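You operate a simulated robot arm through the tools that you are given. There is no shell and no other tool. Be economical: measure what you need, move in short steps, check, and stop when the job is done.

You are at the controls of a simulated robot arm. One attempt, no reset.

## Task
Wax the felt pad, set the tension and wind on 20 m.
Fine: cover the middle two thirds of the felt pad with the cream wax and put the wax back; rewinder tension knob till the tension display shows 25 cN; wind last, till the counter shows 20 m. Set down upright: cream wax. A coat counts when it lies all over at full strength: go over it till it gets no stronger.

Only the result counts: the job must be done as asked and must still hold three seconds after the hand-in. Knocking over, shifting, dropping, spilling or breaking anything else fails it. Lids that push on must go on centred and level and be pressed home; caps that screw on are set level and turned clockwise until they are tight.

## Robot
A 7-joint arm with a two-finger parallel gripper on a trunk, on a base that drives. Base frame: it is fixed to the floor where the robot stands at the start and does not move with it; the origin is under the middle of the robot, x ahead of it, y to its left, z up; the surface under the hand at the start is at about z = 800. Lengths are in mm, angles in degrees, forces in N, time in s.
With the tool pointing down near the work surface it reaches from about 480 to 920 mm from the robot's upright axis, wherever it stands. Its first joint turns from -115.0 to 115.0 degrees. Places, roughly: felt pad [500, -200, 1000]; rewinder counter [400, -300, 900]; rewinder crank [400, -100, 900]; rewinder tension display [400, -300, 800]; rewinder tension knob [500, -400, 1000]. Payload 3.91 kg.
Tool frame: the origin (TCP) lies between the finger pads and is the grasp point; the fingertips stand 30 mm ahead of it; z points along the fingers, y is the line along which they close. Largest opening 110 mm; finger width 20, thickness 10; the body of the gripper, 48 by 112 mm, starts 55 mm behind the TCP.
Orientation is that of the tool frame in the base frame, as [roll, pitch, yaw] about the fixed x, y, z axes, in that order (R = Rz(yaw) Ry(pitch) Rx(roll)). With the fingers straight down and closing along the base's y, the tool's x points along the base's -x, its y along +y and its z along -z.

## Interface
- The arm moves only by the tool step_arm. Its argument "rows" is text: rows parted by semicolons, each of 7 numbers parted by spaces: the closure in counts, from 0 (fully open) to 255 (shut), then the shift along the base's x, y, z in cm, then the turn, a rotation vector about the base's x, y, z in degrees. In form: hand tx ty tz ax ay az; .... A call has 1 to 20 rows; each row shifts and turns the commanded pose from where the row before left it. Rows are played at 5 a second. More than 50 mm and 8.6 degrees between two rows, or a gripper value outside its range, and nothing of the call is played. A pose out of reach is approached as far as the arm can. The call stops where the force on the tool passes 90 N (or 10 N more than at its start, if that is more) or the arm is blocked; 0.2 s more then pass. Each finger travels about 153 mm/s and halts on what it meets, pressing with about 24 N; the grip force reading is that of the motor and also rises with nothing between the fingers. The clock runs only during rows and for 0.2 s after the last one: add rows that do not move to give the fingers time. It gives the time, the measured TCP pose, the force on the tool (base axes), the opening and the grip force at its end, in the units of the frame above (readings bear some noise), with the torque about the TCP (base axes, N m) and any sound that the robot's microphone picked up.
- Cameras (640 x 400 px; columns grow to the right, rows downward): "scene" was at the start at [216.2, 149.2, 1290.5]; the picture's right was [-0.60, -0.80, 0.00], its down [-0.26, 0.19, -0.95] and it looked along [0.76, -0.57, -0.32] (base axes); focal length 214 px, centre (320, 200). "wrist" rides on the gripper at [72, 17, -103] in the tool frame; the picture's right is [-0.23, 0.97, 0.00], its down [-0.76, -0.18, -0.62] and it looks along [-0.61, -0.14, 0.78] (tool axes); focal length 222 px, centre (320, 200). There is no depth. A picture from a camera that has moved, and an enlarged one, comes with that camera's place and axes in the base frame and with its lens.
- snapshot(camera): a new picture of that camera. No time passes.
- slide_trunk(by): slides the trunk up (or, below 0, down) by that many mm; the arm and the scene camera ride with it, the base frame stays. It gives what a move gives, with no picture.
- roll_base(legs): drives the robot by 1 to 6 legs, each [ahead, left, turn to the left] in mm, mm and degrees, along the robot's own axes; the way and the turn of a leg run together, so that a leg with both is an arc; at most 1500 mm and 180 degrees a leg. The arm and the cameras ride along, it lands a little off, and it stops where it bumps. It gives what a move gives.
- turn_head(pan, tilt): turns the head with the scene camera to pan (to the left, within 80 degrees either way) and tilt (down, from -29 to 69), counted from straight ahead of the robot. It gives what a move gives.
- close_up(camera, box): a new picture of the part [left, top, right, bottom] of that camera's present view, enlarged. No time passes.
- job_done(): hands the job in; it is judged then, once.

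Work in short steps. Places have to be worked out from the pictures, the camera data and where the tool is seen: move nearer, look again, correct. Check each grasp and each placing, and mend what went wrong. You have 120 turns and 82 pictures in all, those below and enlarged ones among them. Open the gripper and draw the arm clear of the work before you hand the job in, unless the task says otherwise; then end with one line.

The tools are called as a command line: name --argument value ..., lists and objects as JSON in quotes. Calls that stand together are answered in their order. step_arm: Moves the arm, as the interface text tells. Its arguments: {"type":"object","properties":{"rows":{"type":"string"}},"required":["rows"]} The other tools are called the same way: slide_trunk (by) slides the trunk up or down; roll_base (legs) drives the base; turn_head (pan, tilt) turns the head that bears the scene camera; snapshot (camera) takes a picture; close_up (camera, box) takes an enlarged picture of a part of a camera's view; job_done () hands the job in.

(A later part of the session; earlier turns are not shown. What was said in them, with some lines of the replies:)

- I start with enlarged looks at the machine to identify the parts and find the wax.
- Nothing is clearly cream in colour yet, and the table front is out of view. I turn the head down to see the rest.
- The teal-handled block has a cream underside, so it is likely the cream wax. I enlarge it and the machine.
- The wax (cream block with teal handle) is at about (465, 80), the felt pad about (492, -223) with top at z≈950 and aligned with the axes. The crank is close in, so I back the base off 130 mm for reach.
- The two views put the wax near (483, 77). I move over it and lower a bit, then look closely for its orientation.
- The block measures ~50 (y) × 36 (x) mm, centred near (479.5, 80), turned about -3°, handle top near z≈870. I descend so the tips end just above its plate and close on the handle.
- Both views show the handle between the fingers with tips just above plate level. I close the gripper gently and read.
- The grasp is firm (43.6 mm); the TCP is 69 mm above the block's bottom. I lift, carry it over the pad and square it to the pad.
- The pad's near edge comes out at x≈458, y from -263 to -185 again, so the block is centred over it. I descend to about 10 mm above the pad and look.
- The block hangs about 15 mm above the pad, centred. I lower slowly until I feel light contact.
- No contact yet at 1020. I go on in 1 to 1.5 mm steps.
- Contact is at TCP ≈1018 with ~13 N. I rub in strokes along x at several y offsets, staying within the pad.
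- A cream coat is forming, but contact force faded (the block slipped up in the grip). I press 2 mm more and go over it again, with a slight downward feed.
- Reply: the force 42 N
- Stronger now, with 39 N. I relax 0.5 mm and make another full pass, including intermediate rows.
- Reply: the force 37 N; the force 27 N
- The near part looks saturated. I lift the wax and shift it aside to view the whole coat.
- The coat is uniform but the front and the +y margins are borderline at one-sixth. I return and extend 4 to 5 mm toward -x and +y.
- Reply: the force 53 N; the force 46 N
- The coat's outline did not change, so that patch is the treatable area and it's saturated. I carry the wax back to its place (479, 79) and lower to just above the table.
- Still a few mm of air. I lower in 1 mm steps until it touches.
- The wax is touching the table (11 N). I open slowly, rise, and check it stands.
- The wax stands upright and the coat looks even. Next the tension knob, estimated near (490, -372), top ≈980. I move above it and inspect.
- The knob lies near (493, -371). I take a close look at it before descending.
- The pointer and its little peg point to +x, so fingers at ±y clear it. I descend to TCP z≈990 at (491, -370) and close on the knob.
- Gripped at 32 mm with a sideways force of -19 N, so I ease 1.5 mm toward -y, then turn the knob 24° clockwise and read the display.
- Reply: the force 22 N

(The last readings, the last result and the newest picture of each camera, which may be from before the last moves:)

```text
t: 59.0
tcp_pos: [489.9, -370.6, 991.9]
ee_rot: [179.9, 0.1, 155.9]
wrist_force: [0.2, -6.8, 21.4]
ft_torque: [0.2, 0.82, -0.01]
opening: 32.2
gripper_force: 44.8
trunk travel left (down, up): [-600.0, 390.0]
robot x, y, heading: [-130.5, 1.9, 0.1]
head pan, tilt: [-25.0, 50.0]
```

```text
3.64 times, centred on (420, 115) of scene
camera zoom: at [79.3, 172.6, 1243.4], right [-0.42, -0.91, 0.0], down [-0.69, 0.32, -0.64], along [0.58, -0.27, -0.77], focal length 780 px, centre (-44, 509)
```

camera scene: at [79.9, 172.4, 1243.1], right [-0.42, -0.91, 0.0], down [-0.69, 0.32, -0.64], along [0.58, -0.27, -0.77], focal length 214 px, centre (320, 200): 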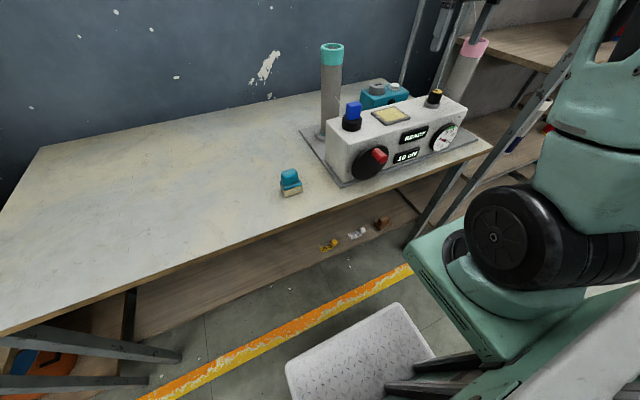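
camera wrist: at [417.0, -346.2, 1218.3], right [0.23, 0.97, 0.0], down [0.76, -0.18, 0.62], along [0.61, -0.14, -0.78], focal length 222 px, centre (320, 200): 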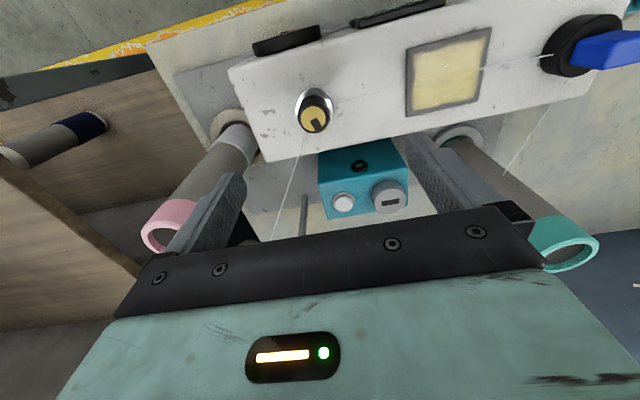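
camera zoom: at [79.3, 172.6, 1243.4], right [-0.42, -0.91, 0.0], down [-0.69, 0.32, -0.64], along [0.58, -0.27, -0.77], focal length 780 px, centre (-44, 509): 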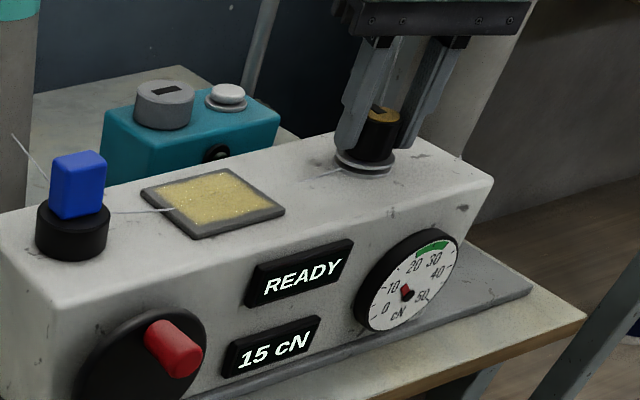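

24° gave +5 cN, so 48° more is needed. The tips press slightly downward, so I raise 1 mm and turn 40° more.

step_arm --rows "255 0 0 0.1 0 0 0; 255 0 0 0 0 0 -8; 255 0 0 0 0 0 -8; 255 0 0 0 0 0 -8; 255 0 0 0 0 0 -8; 255 0 0 0 0 0 -8; 255 0 0 0 0 0 0"

close_up --camera "scene" --box '[360, 60, 480, 170]'

```text
t: 60.6
tcp_pos: [492.1, -370.3, 991.6]
ee_rot: [179.8, -0.1, 115.9]
wrist_force: [13.9, -4.2, 14.2]
ft_torque: [-0.27, -0.55, 0.03]
opening: 32.0
gripper_force: 45.1
trunk travel left (down, up): [-600.0, 390.0]
robot x, y, heading: [-130.3, 1.7, -0.4]
head pan, tilt: [-25.0, 50.0]
```

```text
3.64 times, centred on (420, 115) of scene
camera zoom: at [80.1, 172.5, 1243.1], right [-0.42, -0.91, 0.0], down [-0.69, 0.32, -0.64], along [0.58, -0.27, -0.77], focal length 780 px, centre (-44, 509)
```

zoom: 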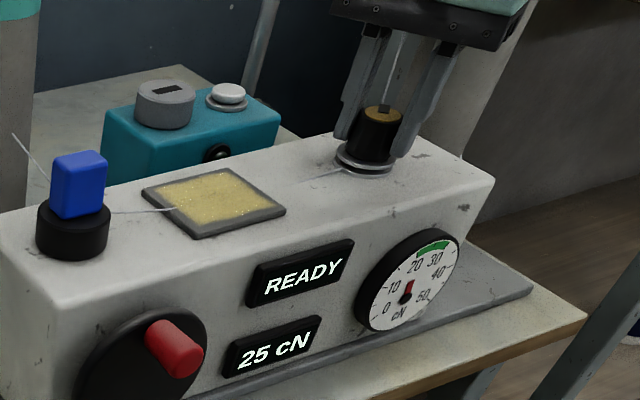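

The display shows 25 cN. I open the gripper, rise a bit and re-read.

step_arm --rows "255 0 0 0 0 0 0; 150 0 0 0 0 0 0; 80 0 0 0 0 0 0; 0 0 0 0 0 0 0; 0 0 0 0 0 0 0; 0 0 0 3 0 0 0; 0 0 0 4 0 0 0; 0 0 0 4 0 0 0; 0 0 0 0 0 0 0"

close_up --camera "scene" --box '[390, 90, 470, 170]'

```text
t: 62.6
tcp_pos: [490.1, -371.6, 1101.0]
ee_rot: [180.0, -0.1, 116.0]
wrist_force: [0.0, 0.9, 0.6]
ft_torque: [-0.03, -0.02, -0.01]
opening: 109.8
gripper_force: 0.0
trunk travel left (down, up): [-600.0, 390.0]
robot x, y, heading: [-129.3, 2.9, 0.2]
head pan, tilt: [-25.0, 50.0]
```

```text
5.00 times, centred on (430, 130) of scene
camera zoom: at [80.0, 172.4, 1243.1], right [-0.42, -0.91, 0.0], down [-0.69, 0.32, -0.64], along [0.58, -0.27, -0.77], focal length 1072 px, centre (-230, 550)
```

zoom: 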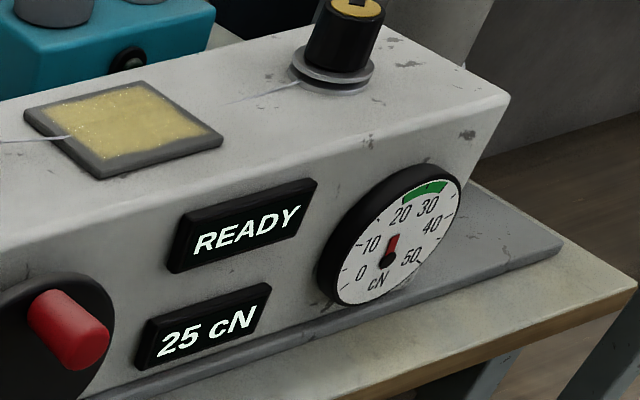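

Tension is set at 25 cN. The crank (disc facing me, centre ≈ (y -125, z 882), handle tip ≈ (378, -134, 918)) needs a tilted tool, so I turn the hand back, back the base off 150 mm and tilt it 45°.

step_arm --rows "0 0 0 2 0 0 8; 0 0 0 2 0 0 8; 0 0 0 0 0 0 8; 0 0 0 0 0 0 8; 0 0 0 0 0 0 8; 0 0 0 0 0 0 8; 0 0 0 0 0 0 8; 0 0 0 0 0 0 8; 0 0 0 0 0 0 0"

roll_base --legs '[[-150, 0, 0]]'

step_arm --rows "0 0 4 0 0 -7.5 0; 0 0 4 0 0 -7.5 0; 0 0 4 0 0 -7.5 0; 0 0 4 0 0 -7.5 0; 0 -2 4 -2 0 -7.5 0; 0 -2 3.6 -3 0 -7.5 0; 0 0 0 -3 0 0 0; 0 0 0 -3 0 0 0; 0 0 0 0 0 0 0; 0 0 0 0 0 0 0"

snapshot --camera "wrist"

snapshot --camera "scene"

```text
t: 64.7
tcp_pos: [490.7, -370.6, 1140.0]
ee_rot: [180.0, 0.0, -180.0]
wrist_force: [-0.9, 0.2, -1.3]
ft_torque: [-0.02, 0.0, -0.01]
opening: 109.9
gripper_force: 0.0
trunk travel left (down, up): [-600.0, 390.0]
robot x, y, heading: [-128.8, 0.7, -0.1]
head pan, tilt: [-25.0, 50.0]
```

```text
t: 66.0
tcp_pos: [337.2, -370.5, 1140.4]
ee_rot: [-179.9, 0.0, 180.0]
wrist_force: [-0.6, -0.2, 0.1]
ft_torque: [0.02, 0.02, 0.01]
opening: 110.1
gripper_force: 0.2
trunk travel left (down, up): [-600.0, 390.0]
robot x, y, heading: [-285.1, -0.8, 0.0]
head pan, tilt: [-25.0, 50.0]
```

```text
refused: row 6 steps farther than a row can; nothing moved
```

```text
44 pictures are left
camera wrist: at [264.0, -353.6, 1242.9], right [0.23, 0.97, 0.0], down [0.76, -0.18, 0.62], along [0.61, -0.14, -0.78], focal length 222 px, centre (320, 200)
```

wrist: 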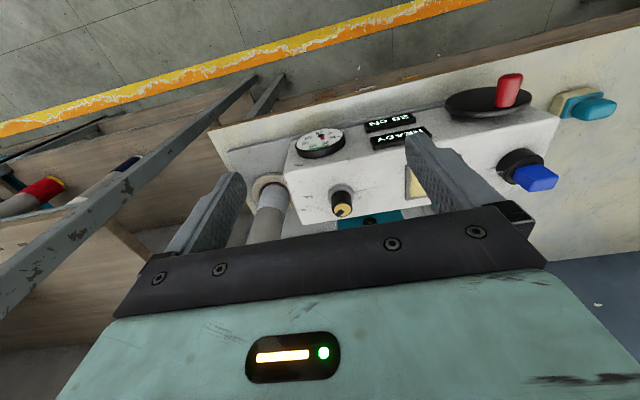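

```text
43 pictures are left
camera scene: at [-73.4, 172.3, 1243.1], right [-0.42, -0.91, 0.0], down [-0.69, 0.32, -0.64], along [0.58, -0.27, -0.77], focal length 214 px, centre (320, 200)
```

scene: 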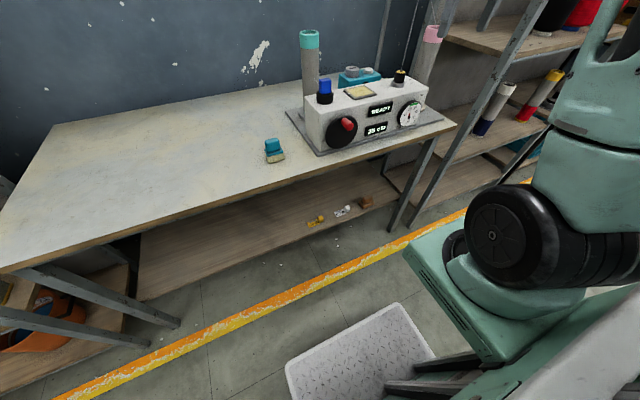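

Row too long; I redo the tilt move with smaller steps.

step_arm --rows "0 0 4 0 0 -7.5 0; 0 0 4 0 0 -7.5 0; 0 0 4 0 0 -7.5 0; 0 0 4 0 0 -7.5 0; 0 -2 4 -2 0 -7.5 0; 0 0 3.6 -3 0 -7.5 0; 0 0 0 -4 0 0 0; 0 0 0 -4 0 0 0; 0 0 0 0 0 0 0; 0 0 0 0 0 0 0"

snapshot --camera "wrist"

close_up --camera "scene" --box '[260, 60, 440, 175]'

```text
t: 68.2
tcp_pos: [326.8, -136.5, 1015.5]
ee_rot: [-180.0, 44.9, 179.9]
wrist_force: [-0.5, -0.8, 0.4]
ft_torque: [-0.02, 0.03, 0.0]
opening: 109.9
gripper_force: 0.1
out of reach, approached as far as the arm can: row 8
trunk travel left (down, up): [-600.0, 390.0]
robot x, y, heading: [-283.9, 1.1, -0.0]
head pan, tilt: [-25.0, 50.0]
```

```text
42 pictures are left
camera wrist: at [202.7, -118.1, 1036.8], right [0.16, 0.97, 0.16], down [0.1, -0.18, 0.98], along [0.98, -0.14, -0.13], focal length 222 px, centre (320, 200)
```

wrist: 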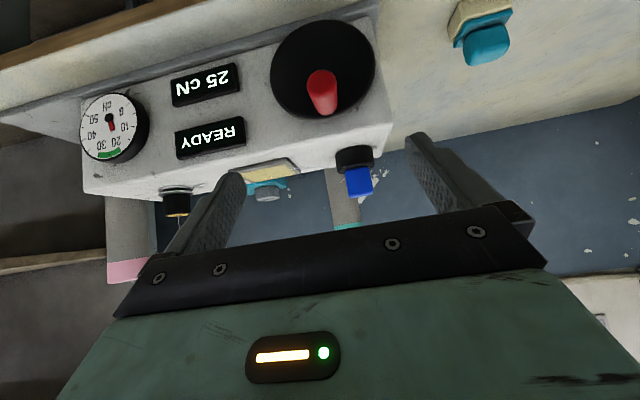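

```text
3.48 times, centred on (350, 118) of scene
camera zoom: at [-73.5, 172.4, 1243.1], right [-0.42, -0.91, 0.0], down [-0.69, 0.32, -0.64], along [0.58, -0.27, -0.77], focal length 746 px, centre (216, 487)
```

zoom: 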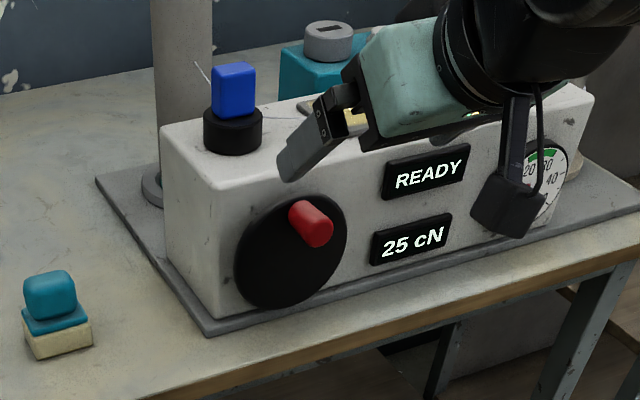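

From this view the disc centre is ≈ (y -124, z 879) and the handle ≈ (y -127, z 915), tip x≈378, near 12 o'clock. The arm hit a reach limit, so I lower the trunk 130 mm.

slide_trunk --by -130

step_arm --rows "0 0 0 2 0 0 0; 0 0 0.9 2 0 0 0; 0 0 0 0 0 0 0; 0 0 0 0 0 0 0"

snapshot --camera "wrist"

```text
t: 69.8
tcp_pos: [326.3, -135.3, 885.1]
ee_rot: [180.0, 44.9, 180.0]
wrist_force: [-0.4, 0.8, -0.4]
ft_torque: [0.03, 0.01, 0.0]
opening: 110.3
gripper_force: 0.0
trunk travel left (down, up): [-470.0, 520.0]
robot x, y, heading: [-284.9, 2.3, -0.0]
head pan, tilt: [-25.0, 50.0]
```

```text
t: 70.8
tcp_pos: [325.4, -125.4, 924.0]
ee_rot: [179.9, 44.9, -179.9]
wrist_force: [0.6, -0.2, 0.3]
ft_torque: [-0.02, 0.02, -0.03]
opening: 109.9
gripper_force: 0.1
trunk travel left (down, up): [-470.0, 520.0]
robot x, y, heading: [-284.8, -1.2, 0.1]
head pan, tilt: [-25.0, 50.0]
```

```text
40 pictures are left
camera wrist: at [201.2, -108.5, 946.5], right [0.16, 0.97, 0.16], down [0.1, -0.18, 0.98], along [0.98, -0.14, -0.13], focal length 222 px, centre (320, 200)
```

wrist: 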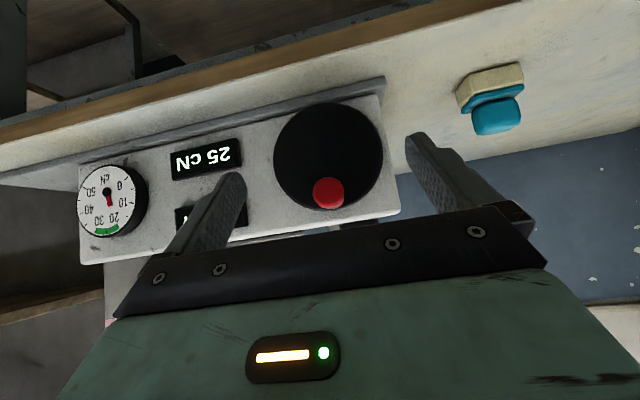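

Handle centre confirmed at (y -126.5, z 918). I advance with open fingers so the tips reach around the handle short of the disc, and look.

step_arm --rows "0 2.5 -0.1 0.6 0 0 0; 0 1.5 0 0 0 0 0; 0 0.8 0 0 0 0 0; 0 0 0 0 0 0 0; 0 0 0 0 0 0 0"

snapshot --camera "wrist"

close_up --camera "scene" --box '[250, 20, 430, 135]'

```text
t: 72.0
tcp_pos: [374.7, -128.4, 931.1]
ee_rot: [-180.0, 44.9, 179.9]
wrist_force: [-0.1, 0.6, -0.7]
ft_torque: [-0.01, -0.02, 0.01]
opening: 110.2
gripper_force: 0.0
trunk travel left (down, up): [-470.0, 520.0]
robot x, y, heading: [-284.6, -0.3, -0.1]
head pan, tilt: [-25.0, 50.0]
```

```text
39 pictures are left
camera wrist: at [249.6, -110.3, 952.9], right [0.16, 0.97, 0.16], down [0.1, -0.18, 0.98], along [0.98, -0.14, -0.13], focal length 222 px, centre (320, 200)
```

wrist: 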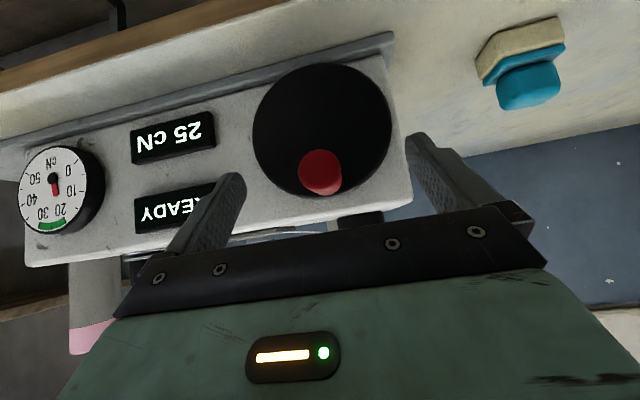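

```text
3.48 times, centred on (340, 78) of scene
camera zoom: at [-73.4, 172.3, 1113.1], right [-0.42, -0.91, 0.0], down [-0.69, 0.32, -0.64], along [0.58, -0.27, -0.77], focal length 746 px, centre (250, 626)
```

zoom: 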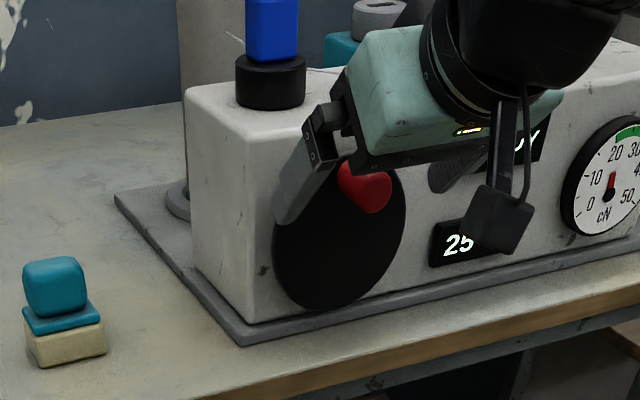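

Scaling between the views puts the handle tip nearer x≈388 and disc ≈415, so I advance 10 mm more and then close on the handle.

step_arm --rows "0 0.5 0.1 0 0 0 0; 0 0.5 0 0 0 0 0; 80 0 0 0 0 0 0; 140 0 0 0 0 0 0; 180 0 0 0 0 0 0; 255 0 0 0 0 0 0; 255 0 0 0 0 0 0; 255 0 0 0 0 0 0"

snapshot --camera "wrist"

close_up --camera "scene" --box '[280, 40, 400, 120]'

```text
t: 73.8
tcp_pos: [384.1, -127.2, 934.4]
ee_rot: [180.0, 45.2, 179.9]
wrist_force: [-26.6, -4.0, 39.9]
ft_torque: [-0.19, -0.6, -0.17]
opening: 70.0
gripper_force: 24.0
trunk travel left (down, up): [-470.0, 520.0]
robot x, y, heading: [-287.4, 1.8, -0.0]
head pan, tilt: [-25.0, 50.0]
```

```text
37 pictures are left
camera wrist: at [259.1, -108.9, 955.3], right [0.16, 0.97, 0.16], down [0.09, -0.18, 0.98], along [0.98, -0.14, -0.12], focal length 222 px, centre (320, 200)
```

wrist: 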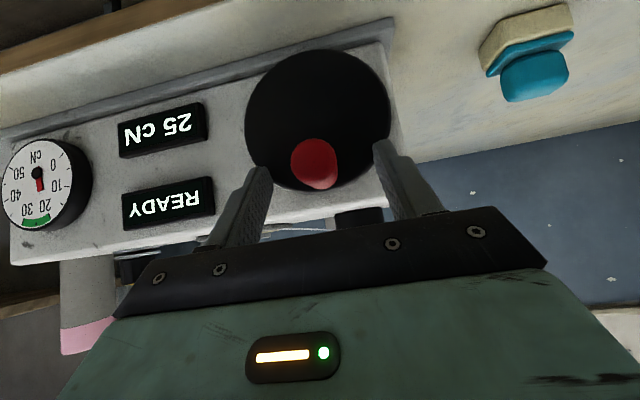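

```text
5.00 times, centred on (340, 80) of scene
camera zoom: at [-75.6, 172.4, 1113.7], right [-0.42, -0.91, 0.0], down [-0.69, 0.32, -0.64], along [0.58, -0.27, -0.76], focal length 1072 px, centre (220, 800)
```

zoom: 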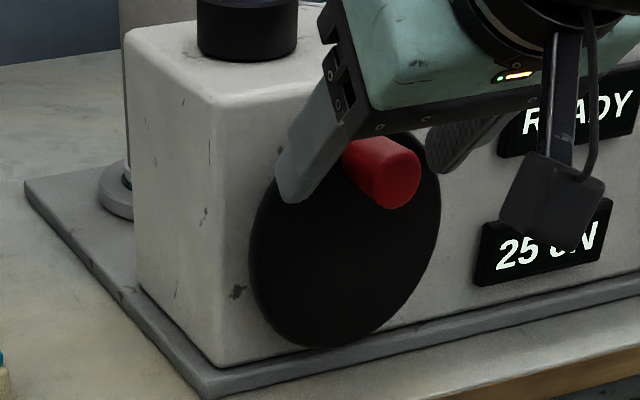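

The tips struck the disc's rim (opening stuck at 70). I reopen, back off 10 mm and close again.

step_arm --rows "0 0 0 0 0 0 0; 0 0 0 0 0 0 0; 0 -1.0 0 0 0 0 0; 0 0 0 0 0 0 0; 80 0 0 0 0 0 0; 140 0 0 0 0 0 0; 180 0 0 0 0 0 0; 255 0 0 0 0 0 0; 255 0 0 0 0 0 0; 255 0 0 0 0 0 0"

snapshot --camera "wrist"

```text
t: 76.0
tcp_pos: [375.5, -127.2, 931.2]
ee_rot: [-180.0, 44.9, 179.9]
wrist_force: [0.5, -0.5, 1.2]
ft_torque: [0.03, -0.17, -0.07]
opening: 25.3
gripper_force: 45.0
trunk travel left (down, up): [-470.0, 520.0]
robot x, y, heading: [-283.9, 3.0, 0.3]
head pan, tilt: [-25.0, 50.0]
```

```text
35 pictures are left
camera wrist: at [250.7, -109.3, 953.4], right [0.16, 0.97, 0.16], down [0.1, -0.18, 0.98], along [0.98, -0.14, -0.13], focal length 222 px, centre (320, 200)
```

wrist: 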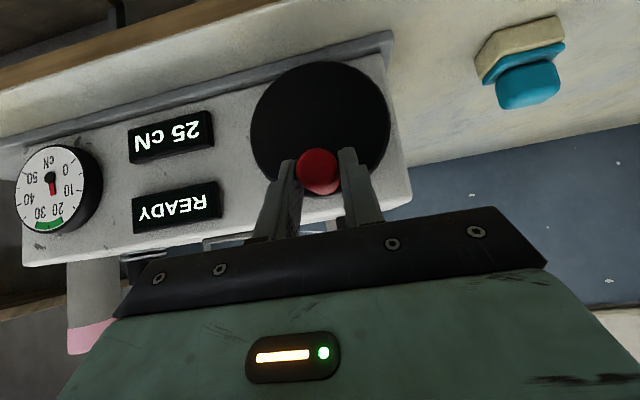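

Firm grip at 25 mm with no side force, and the counter is visible to the wrist camera. I try 45° clockwise (viewed from the front).

step_arm --rows "255 0 -0.96 -0.21 0 0 0; 255 0 -0.87 -0.44 0 0 0; 255 0 -0.73 -0.66 0 0 0; 255 0 0 0 0 0 0"

snapshot --camera "wrist"

```text
t: 77.0
tcp_pos: [376.4, -148.0, 923.6]
ee_rot: [-180.0, 45.2, -179.9]
wrist_force: [12.0, 5.7, 7.7]
ft_torque: [0.4, -0.72, 0.05]
opening: 25.7
gripper_force: 44.9
out of reach, approached as far as the arm can: row 3
trunk travel left (down, up): [-470.0, 520.0]
robot x, y, heading: [-287.9, -0.4, -0.0]
head pan, tilt: [-25.0, 50.0]
```

```text
34 pictures are left
camera wrist: at [251.2, -130.1, 944.8], right [0.16, 0.97, 0.16], down [0.1, -0.18, 0.98], along [0.98, -0.14, -0.12], focal length 222 px, centre (320, 200)
```

wrist: 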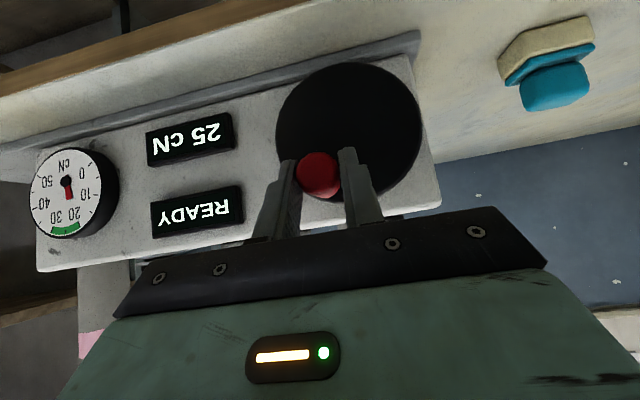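

The arm hits its lower limit here. I release, back away, raise the arm 200 mm and lower the trunk by the same amount for more room.

step_arm --rows "150 0 0 0 0 0 0; 0 0 0 0 0 0 0; 0 0 0 0 0 0 0; 0 -3 0 0 0 0 0; 0 -4 0 0 0 0 0; 0 0 0 4 0 0 0; 0 0 0 4 0 0 0; 0 0 0 4 0 0 0; 0 0 0 4 0 0 0; 0 0 0 4 0 0 0; 0 0 0 0 0 0 0; 0 0 0 0 0 0 0"

slide_trunk --by -200

snapshot --camera "wrist"

```text
t: 79.6
tcp_pos: [337.9, -124.6, 1086.7]
ee_rot: [180.0, 44.9, -180.0]
wrist_force: [0.1, -0.1, -0.5]
ft_torque: [-0.01, 0.02, -0.03]
opening: 110.2
gripper_force: 0.1
out of reach, approached as far as the arm can: row 7, 8, 9, 10
trunk travel left (down, up): [-470.0, 520.0]
robot x, y, heading: [-286.5, 1.1, -0.0]
head pan, tilt: [-25.0, 50.0]
```

```text
t: 81.8
tcp_pos: [338.3, -124.8, 888.2]
ee_rot: [-180.0, 44.9, 179.9]
wrist_force: [-0.2, 0.7, 0.4]
ft_torque: [-0.06, 0.04, -0.01]
opening: 110.0
gripper_force: 0.0
trunk travel left (down, up): [-270.0, 720.0]
robot x, y, heading: [-282.6, 2.0, 0.1]
head pan, tilt: [-25.0, 50.0]
```

```text
33 pictures are left
camera wrist: at [213.8, -107.1, 908.5], right [0.16, 0.97, 0.16], down [0.1, -0.18, 0.98], along [0.98, -0.14, -0.13], focal length 222 px, centre (320, 200)
```

wrist: 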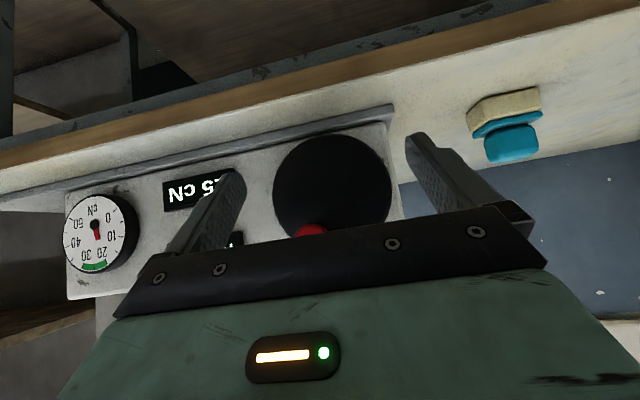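

The reachable band at this tilt is about 200 mm high, so I bring the trunk up 105 mm to centre the crank's circle in it, and test the band in free air.

slide_trunk --by 105

step_arm --rows "0 0 0 -3 0 0 0; 0 0 0 -3 0 0 0; 0 0 0 -3 0 0 0; 0 0 0 -3 0 0 0; 0 0 0 0 0 0 0; 0 0 0 0 0 0 0"

```text
t: 83.2
tcp_pos: [337.2, -124.4, 991.7]
ee_rot: [-179.9, 44.9, 180.0]
wrist_force: [-0.1, -0.4, -0.6]
ft_torque: [0.02, -0.01, 0.02]
opening: 110.1
gripper_force: 0.1
trunk travel left (down, up): [-375.0, 615.0]
robot x, y, heading: [-285.3, 0.8, -0.0]
head pan, tilt: [-25.0, 50.0]
```

```text
t: 84.6
tcp_pos: [335.6, -125.5, 870.5]
ee_rot: [-180.0, 44.9, -180.0]
wrist_force: [0.7, 0.3, -0.6]
ft_torque: [-0.01, -0.02, 0.03]
opening: 109.8
gripper_force: 0.2
trunk travel left (down, up): [-375.0, 615.0]
robot x, y, heading: [-287.8, -2.3, 0.1]
head pan, tilt: [-25.0, 50.0]
```

Down to 870 works. I test the circle's extremes (z 850, y -165 and -85, z 935) in free air.

step_arm --rows "0 0 0 -2 0 0 0; 0 0 -4 0 0 0 0; 0 0 0 4 0 0 0; 0 0 0 4 0 0 0; 0 0 4 0 0 0 0; 0 0 4 0 0 0 0; 0 0 0 -4 0 0 0; 0 0 0 -4 0 0 0; 0 0 -4 0 0 0 0; 0 0 0 4 0 0 0; 0 0 0 3.5 0 0 0; 0 0 0 0 0 0 0; 0 0 0 0 0 0 0"

snapshot --camera "wrist"

```text
t: 87.4
tcp_pos: [334.8, -125.4, 926.4]
ee_rot: [-180.0, 44.9, 180.0]
wrist_force: [0.0, 0.0, 0.4]
ft_torque: [0.01, -0.01, -0.03]
opening: 110.1
gripper_force: 0.1
trunk travel left (down, up): [-375.0, 615.0]
robot x, y, heading: [-284.9, 0.4, -0.1]
head pan, tilt: [-25.0, 50.0]
```

```text
32 pictures are left
camera wrist: at [210.5, -107.0, 947.5], right [0.16, 0.97, 0.16], down [0.1, -0.18, 0.98], along [0.98, -0.14, -0.13], focal length 222 px, centre (320, 200)
```

wrist: 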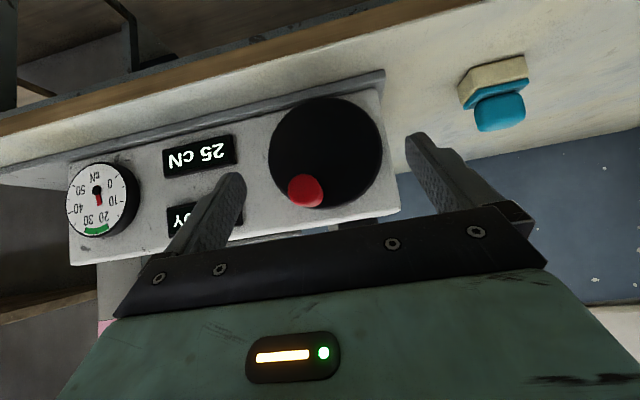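

All extremes were reachable. The handle now sits near (y -143, z 914). I approach and grip it as before.

step_arm --rows "0 0 -1.8 0 0 0 0; 0 2.5 0 0 0 0 0; 0 1.5 0 0 0 0 0; 0 0 0 0 0 0 0; 80 0 0 0 0 0 0; 140 0 0 0 0 0 0; 180 0 0 0 0 0 0; 255 0 0 0 0 0 0; 255 0 0 0 0 0 0; 255 0 0 0 0 0 0"

snapshot --camera "wrist"

```text
t: 89.6
tcp_pos: [375.9, -144.6, 924.8]
ee_rot: [-180.0, 44.8, -180.0]
wrist_force: [0.3, 1.3, -1.5]
ft_torque: [0.09, -0.04, 0.0]
opening: 25.3
gripper_force: 45.0
trunk travel left (down, up): [-375.0, 615.0]
robot x, y, heading: [-289.3, -3.3, 0.0]
head pan, tilt: [-25.0, 50.0]
```

```text
31 pictures are left
camera wrist: at [252.1, -125.8, 946.8], right [0.16, 0.97, 0.16], down [0.1, -0.18, 0.98], along [0.98, -0.14, -0.13], focal length 222 px, centre (320, 200)
```

wrist: 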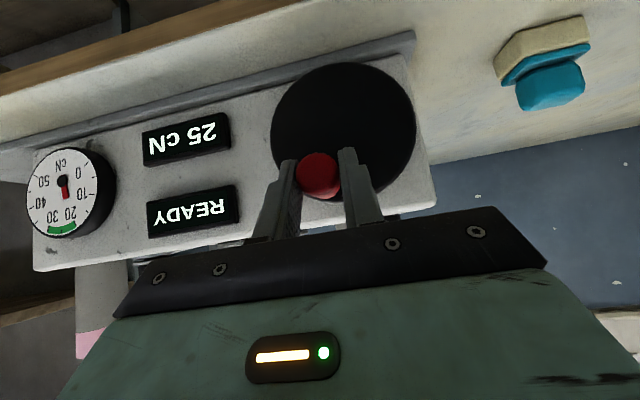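

Gripped well. I turn clockwise from 33° to 93°, then check force and counter.

step_arm --rows "255 0 -0.764 -0.654 0 0 0; 255 0 -0.570 -0.828 0 0 0; 255 0 -0.335 -0.947 0 0 0; 255 0 -0.079 -1.002 0 0 0; 255 0 0 0 0 0 0"

snapshot --camera "wrist"

```text
t: 90.8
tcp_pos: [377.7, -164.8, 892.0]
ee_rot: [179.9, 44.9, 179.5]
wrist_force: [0.3, -35.7, 9.2]
ft_torque: [-0.19, -0.1, -0.02]
opening: 25.0
gripper_force: 44.7
trunk travel left (down, up): [-375.0, 615.0]
robot x, y, heading: [-282.2, -1.8, -0.1]
head pan, tilt: [-25.0, 50.0]
```

```text
30 pictures are left
camera wrist: at [252.9, -147.2, 914.3], right [0.17, 0.97, 0.16], down [0.1, -0.18, 0.98], along [0.98, -0.15, -0.12], focal length 222 px, centre (320, 200)
```

wrist: 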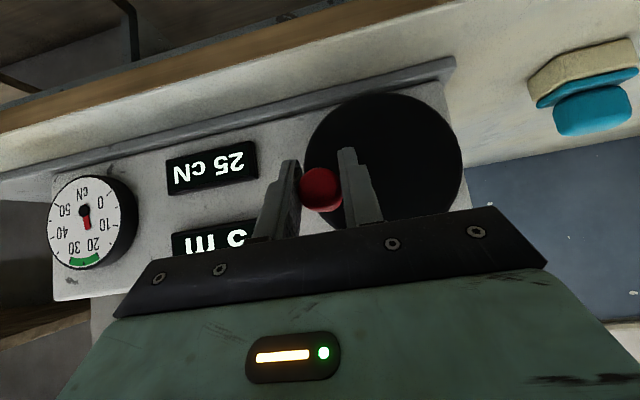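

The direction works: the counter left READY. I look at it with the scene camera.

close_up --camera "scene" --box '[260, 20, 440, 135]'

```text
3.48 times, centred on (350, 78) of scene
camera zoom: at [-73.5, 170.7, 1018.3], right [-0.42, -0.91, 0.0], down [-0.69, 0.33, -0.64], along [0.58, -0.27, -0.77], focal length 746 px, centre (216, 626)
```

zoom: 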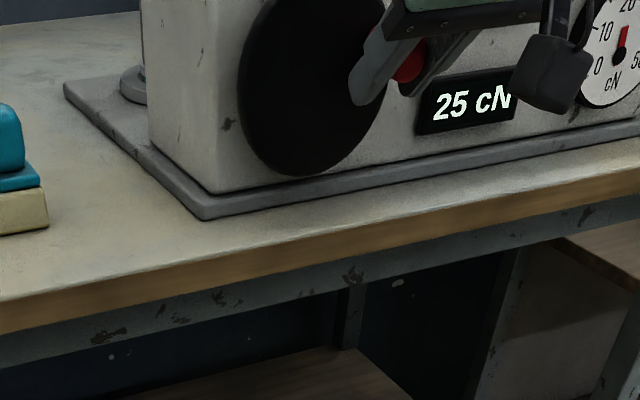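

The counter is hidden at this spot. The -36 N in y says the circle is wider than assumed (r≈41), so I correct and continue to the bottom.

step_arm --rows "255 0 -0.14 -1.27 0 0 0; 255 0 0.46 -0.96 0 0 0; 255 0 0.70 -0.82 0 0 0; 255 0 0.88 -0.60 0 0 0; 255 0 1.01 -0.36 0 0 0; 255 0 1.06 -0.08 0 0 0; 255 0 0 0 0 0 0"

```text
t: 91.6
tcp_pos: [376.3, -167.8, 859.7]
ee_rot: [-179.8, 44.9, 178.1]
wrist_force: [13.3, -15.8, -13.4]
ft_torque: [-0.23, -0.33, 0.24]
opening: 24.7
gripper_force: 45.1
trunk travel left (down, up): [-375.0, 615.0]
robot x, y, heading: [-281.2, 0.5, -0.1]
head pan, tilt: [-25.0, 50.0]
stopped in row 4: the force on the tool passed its limit at 95 N (the readings are from after the stop); the commanded pose is now the measured one
```

Stopped by force: y -167.8, z 859.7 doesn't fit the circle. I look at what happened.

snapshot --camera "wrist"

close_up --camera "scene" --box '[300, 0, 440, 90]'

```text
28 pictures are left
camera wrist: at [253.8, -145.9, 881.7], right [0.19, 0.97, 0.16], down [0.1, -0.18, 0.98], along [0.98, -0.17, -0.13], focal length 222 px, centre (320, 200)
```

wrist: 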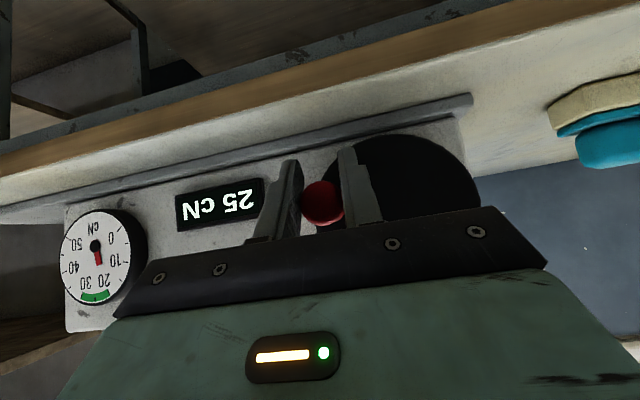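

```text
4.44 times, centred on (370, 45) of scene
camera zoom: at [-71.9, 170.6, 1017.6], right [-0.42, -0.91, 0.0], down [-0.69, 0.33, -0.64], along [0.58, -0.27, -0.77], focal length 953 px, centre (98, 889)
```

zoom: 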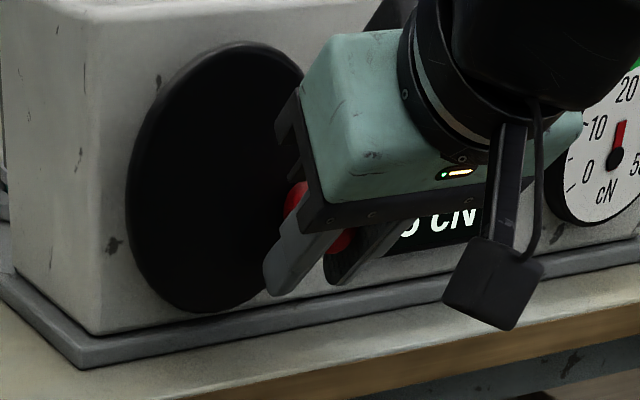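

The handle slid along the fingers because my circle was too small; re-solving all views gives centre ≈ (y -124.3, z 876.5), r≈42.5, handle now ≈ (−166.5, 867). I release, re-square, raise 20 mm and regrip.

step_arm --rows "150 0 0 0 0 0 0; 60 0 0 0 0 0 0; 0 0 0 0 0 0 0; 0 0 0.1 1 0 0 1.8; 0 0 0 1 0 0 0; 0 0 0 0 0 0 0; 80 0 0 0 0 0 0; 140 0 0 0 0 0 0; 180 0 0 0 0 0 0; 255 0 0 0 0 0 0; 255 0 0 0 0 0 0; 255 0 0 0 0 0 0"

snapshot --camera "wrist"

```text
t: 94.2
tcp_pos: [377.1, -167.3, 881.5]
ee_rot: [179.9, 45.0, 179.6]
wrist_force: [2.5, -32.4, -1.7]
ft_torque: [-0.2, 0.14, -0.11]
opening: 24.5
gripper_force: 45.0
trunk travel left (down, up): [-375.0, 615.0]
robot x, y, heading: [-281.5, 0.2, -0.1]
head pan, tilt: [-25.0, 50.0]
```

```text
26 pictures are left
camera wrist: at [252.1, -149.4, 903.4], right [0.16, 0.97, 0.16], down [0.1, -0.18, 0.98], along [0.98, -0.15, -0.13], focal length 222 px, centre (320, 200)
```

wrist: 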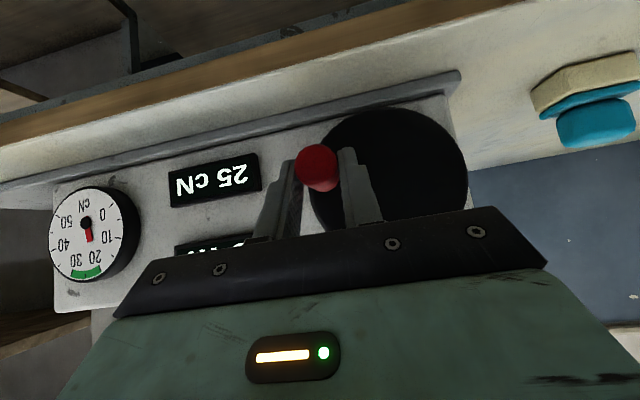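

All grips now fit centre (y -123.8, z 873), r≈44.2, handle at ~99°. I continue clockwise to 144° with this circle and check the force.

step_arm --rows "255 0 -0.2 0 0 0 0; 255 0 0.328 -1.106 0 0 0; 255 0 0.603 -0.984 0 0 0; 255 0 0.837 -0.794 0 0 0; 255 0 0 0 0 0 0"

```text
t: 95.4
tcp_pos: [376.7, -146.5, 852.6]
ee_rot: [-179.9, 44.9, -179.7]
wrist_force: [9.8, -2.4, 4.9]
ft_torque: [0.12, 0.01, 0.18]
opening: 25.2
gripper_force: 45.6
trunk travel left (down, up): [-375.0, 615.0]
robot x, y, heading: [-287.0, 2.6, -0.1]
head pan, tilt: [-25.0, 50.0]
```

Forces are small now, so the circle fits. I continue from 144° to 219°.

step_arm --rows "255 0 1.014 -0.551 0 0 0; 255 0 1.122 -0.269 0 0 0; 255 0 1.153 0.030 0 0 0; 255 0 1.106 0.328 0 0 0; 255 0 0.984 0.603 0 0 0; 255 0 0 0 0 0 0"

```text
t: 96.8
tcp_pos: [375.8, -95.5, 852.4]
ee_rot: [179.7, 44.6, 179.9]
wrist_force: [-1.4, -14.5, -10.0]
ft_torque: [0.62, 0.4, 0.09]
opening: 24.9
gripper_force: 44.9
trunk travel left (down, up): [-375.0, 615.0]
robot x, y, heading: [-284.0, -2.4, 0.1]
head pan, tilt: [-25.0, 50.0]
```

Small forces still. I go on from 219° up to 354°, where the counter becomes visible.

step_arm --rows "255 0 0.794 0.837 0 0 0; 255 0 0.551 1.014 0 0 0; 255 0 0.269 1.122 0 0 0; 255 0 -0.030 1.153 0 0 0; 255 0 -0.328 1.106 0 0 0; 255 0 -0.603 0.984 0 0 0; 255 0 -0.837 0.794 0 0 0; 255 0 -1.014 0.551 0 0 0; 255 0 -1.122 0.269 0 0 0; 255 0 0 0 0 0 0"

snapshot --camera "wrist"

```text
t: 99.0
tcp_pos: [378.1, -115.2, 938.1]
ee_rot: [-180.0, 45.5, -179.6]
wrist_force: [0.3, 10.8, 20.0]
ft_torque: [0.42, -0.55, 0.03]
opening: 23.9
gripper_force: 45.1
trunk travel left (down, up): [-375.0, 615.0]
robot x, y, heading: [-283.6, -0.6, 0.2]
head pan, tilt: [-25.0, 50.0]
```

```text
25 pictures are left
camera wrist: at [253.0, -97.9, 957.4], right [0.15, 0.97, 0.16], down [0.09, -0.18, 0.98], along [0.98, -0.14, -0.11], focal length 222 px, centre (320, 200)
```

wrist: 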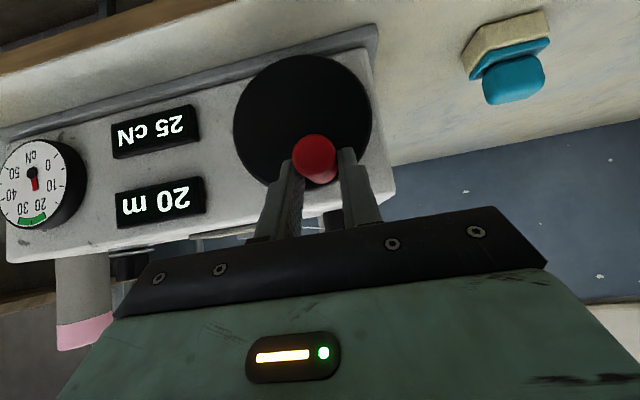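

The counter appears to read 20 m. I enlarge to confirm before releasing.

close_up --camera "wrist" --box '[90, 90, 230, 240]'

```text
2.67 times, centred on (160, 165) of wrist
camera zoom: at [253.0, -97.9, 957.4], right [0.15, 0.97, 0.16], down [0.09, -0.18, 0.98], along [0.98, -0.14, -0.11], focal length 592 px, centre (747, 293)
```

zoom: 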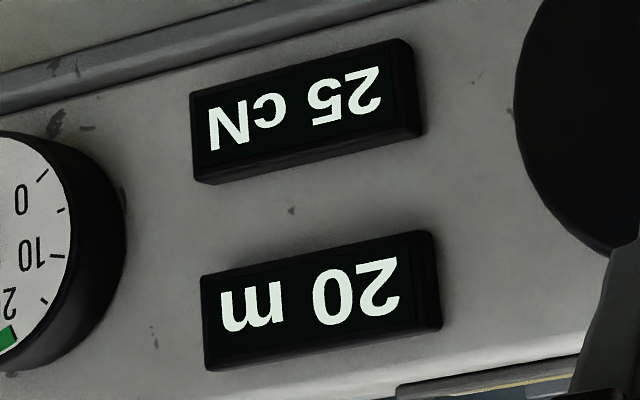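

Both displays read 25 cN and 20 m. I open, back straight out and check again.

step_arm --rows "100 0 0 0 0 0 0; 0 0 0 0 0 0 0; 0 0 0 0 0 0 0; 0 -3 0 0 0 0 0; 0 -4 0 0 0 0 0; 0 -3 0 1 0 0 0; 0 0 0 0 0 0 0; 0 0 0 0 0 0 0"

turn_head --pan -25 --tilt 30

snapshot --camera "wrist"

snapshot --camera "scene"

```text
t: 100.8
tcp_pos: [327.4, -117.7, 931.8]
ee_rot: [180.0, 44.9, -179.9]
wrist_force: [0.4, -0.6, -0.3]
ft_torque: [0.03, 0.0, -0.02]
opening: 109.8
gripper_force: 0.1
out of reach, approached as far as the arm can: row 5, 6
trunk travel left (down, up): [-375.0, 615.0]
robot x, y, heading: [-284.2, 0.1, -0.0]
head pan, tilt: [-25.0, 50.0]
```

```text
t: 101.6
tcp_pos: [326.8, -118.3, 930.9]
ee_rot: [180.0, 44.9, -179.9]
wrist_force: [0.2, -0.1, 0.4]
ft_torque: [0.02, -0.01, 0.0]
opening: 109.9
gripper_force: 0.1
trunk travel left (down, up): [-375.0, 615.0]
robot x, y, heading: [-284.7, 2.6, -0.0]
head pan, tilt: [-25.0, 30.0]
```

```text
23 pictures are left
camera wrist: at [202.7, -100.7, 953.3], right [0.16, 0.97, 0.16], down [0.1, -0.18, 0.98], along [0.98, -0.14, -0.13], focal length 222 px, centre (320, 200)
```

wrist: 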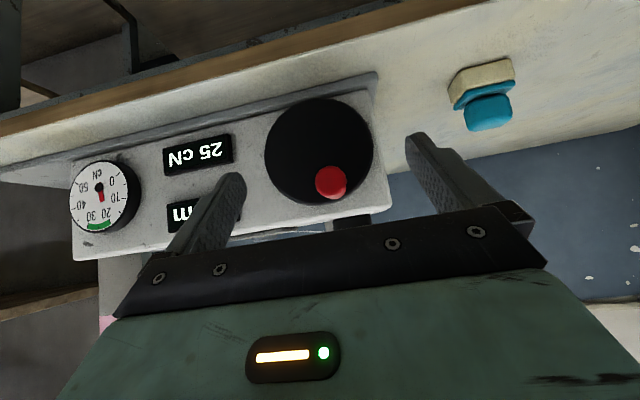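

```text
22 pictures are left
camera scene: at [-60.8, 165.7, 1047.5], right [-0.42, -0.91, 0.0], down [-0.45, 0.21, -0.87], along [0.78, -0.37, -0.5], focal length 214 px, centre (320, 200)
```

scene: 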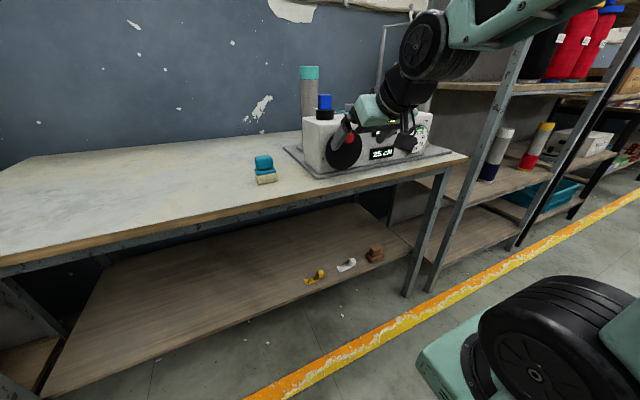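

The fingers are free of the handle. I back the whole base off 200 mm to be clear and check everything once more.

roll_base --legs '[[-200, 0, 0]]'

snapshot --camera "wrist"

close_up --camera "scene" --box '[220, 60, 440, 190]'

```text
t: 103.2
tcp_pos: [126.5, -117.1, 930.4]
ee_rot: [179.9, 44.8, -179.9]
wrist_force: [0.4, -0.5, 0.2]
ft_torque: [-0.02, 0.01, 0.01]
opening: 110.1
gripper_force: 0.1
trunk travel left (down, up): [-375.0, 615.0]
robot x, y, heading: [-481.8, 0.2, 0.1]
head pan, tilt: [-25.0, 30.0]
```

```text
21 pictures are left
camera wrist: at [2.0, -99.6, 953.3], right [0.16, 0.97, 0.16], down [0.1, -0.18, 0.98], along [0.98, -0.14, -0.13], focal length 222 px, centre (320, 200)
```

wrist: 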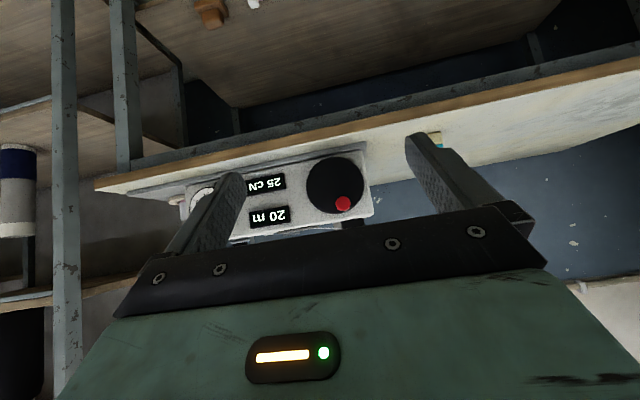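

```text
2.91 times, centred on (330, 125) of scene
camera zoom: at [-262.1, 166.2, 1047.6], right [-0.42, -0.91, 0.0], down [-0.45, 0.21, -0.87], along [0.79, -0.37, -0.5], focal length 624 px, centre (291, 418)
```

zoom: 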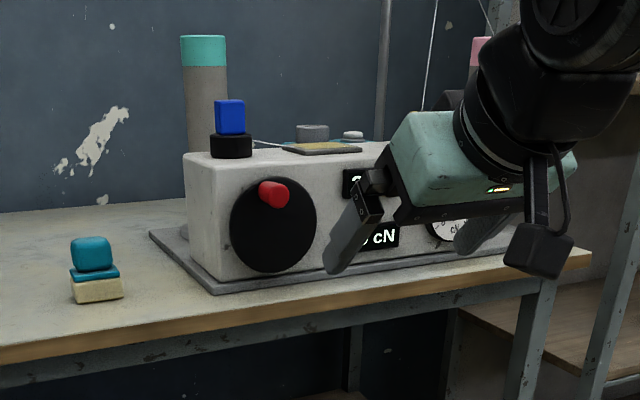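

The displays read 25 cN and 20 m, the wax is upright and the arm is clear, so I hand in.

job_done

```text
The job is handed in.
```

I waxed the felt pad over its middle and put the cream wax back upright, set the tension to 25 cN, then wound on until the counter read 20 m. I handed in with the gripper open and the arm clear.
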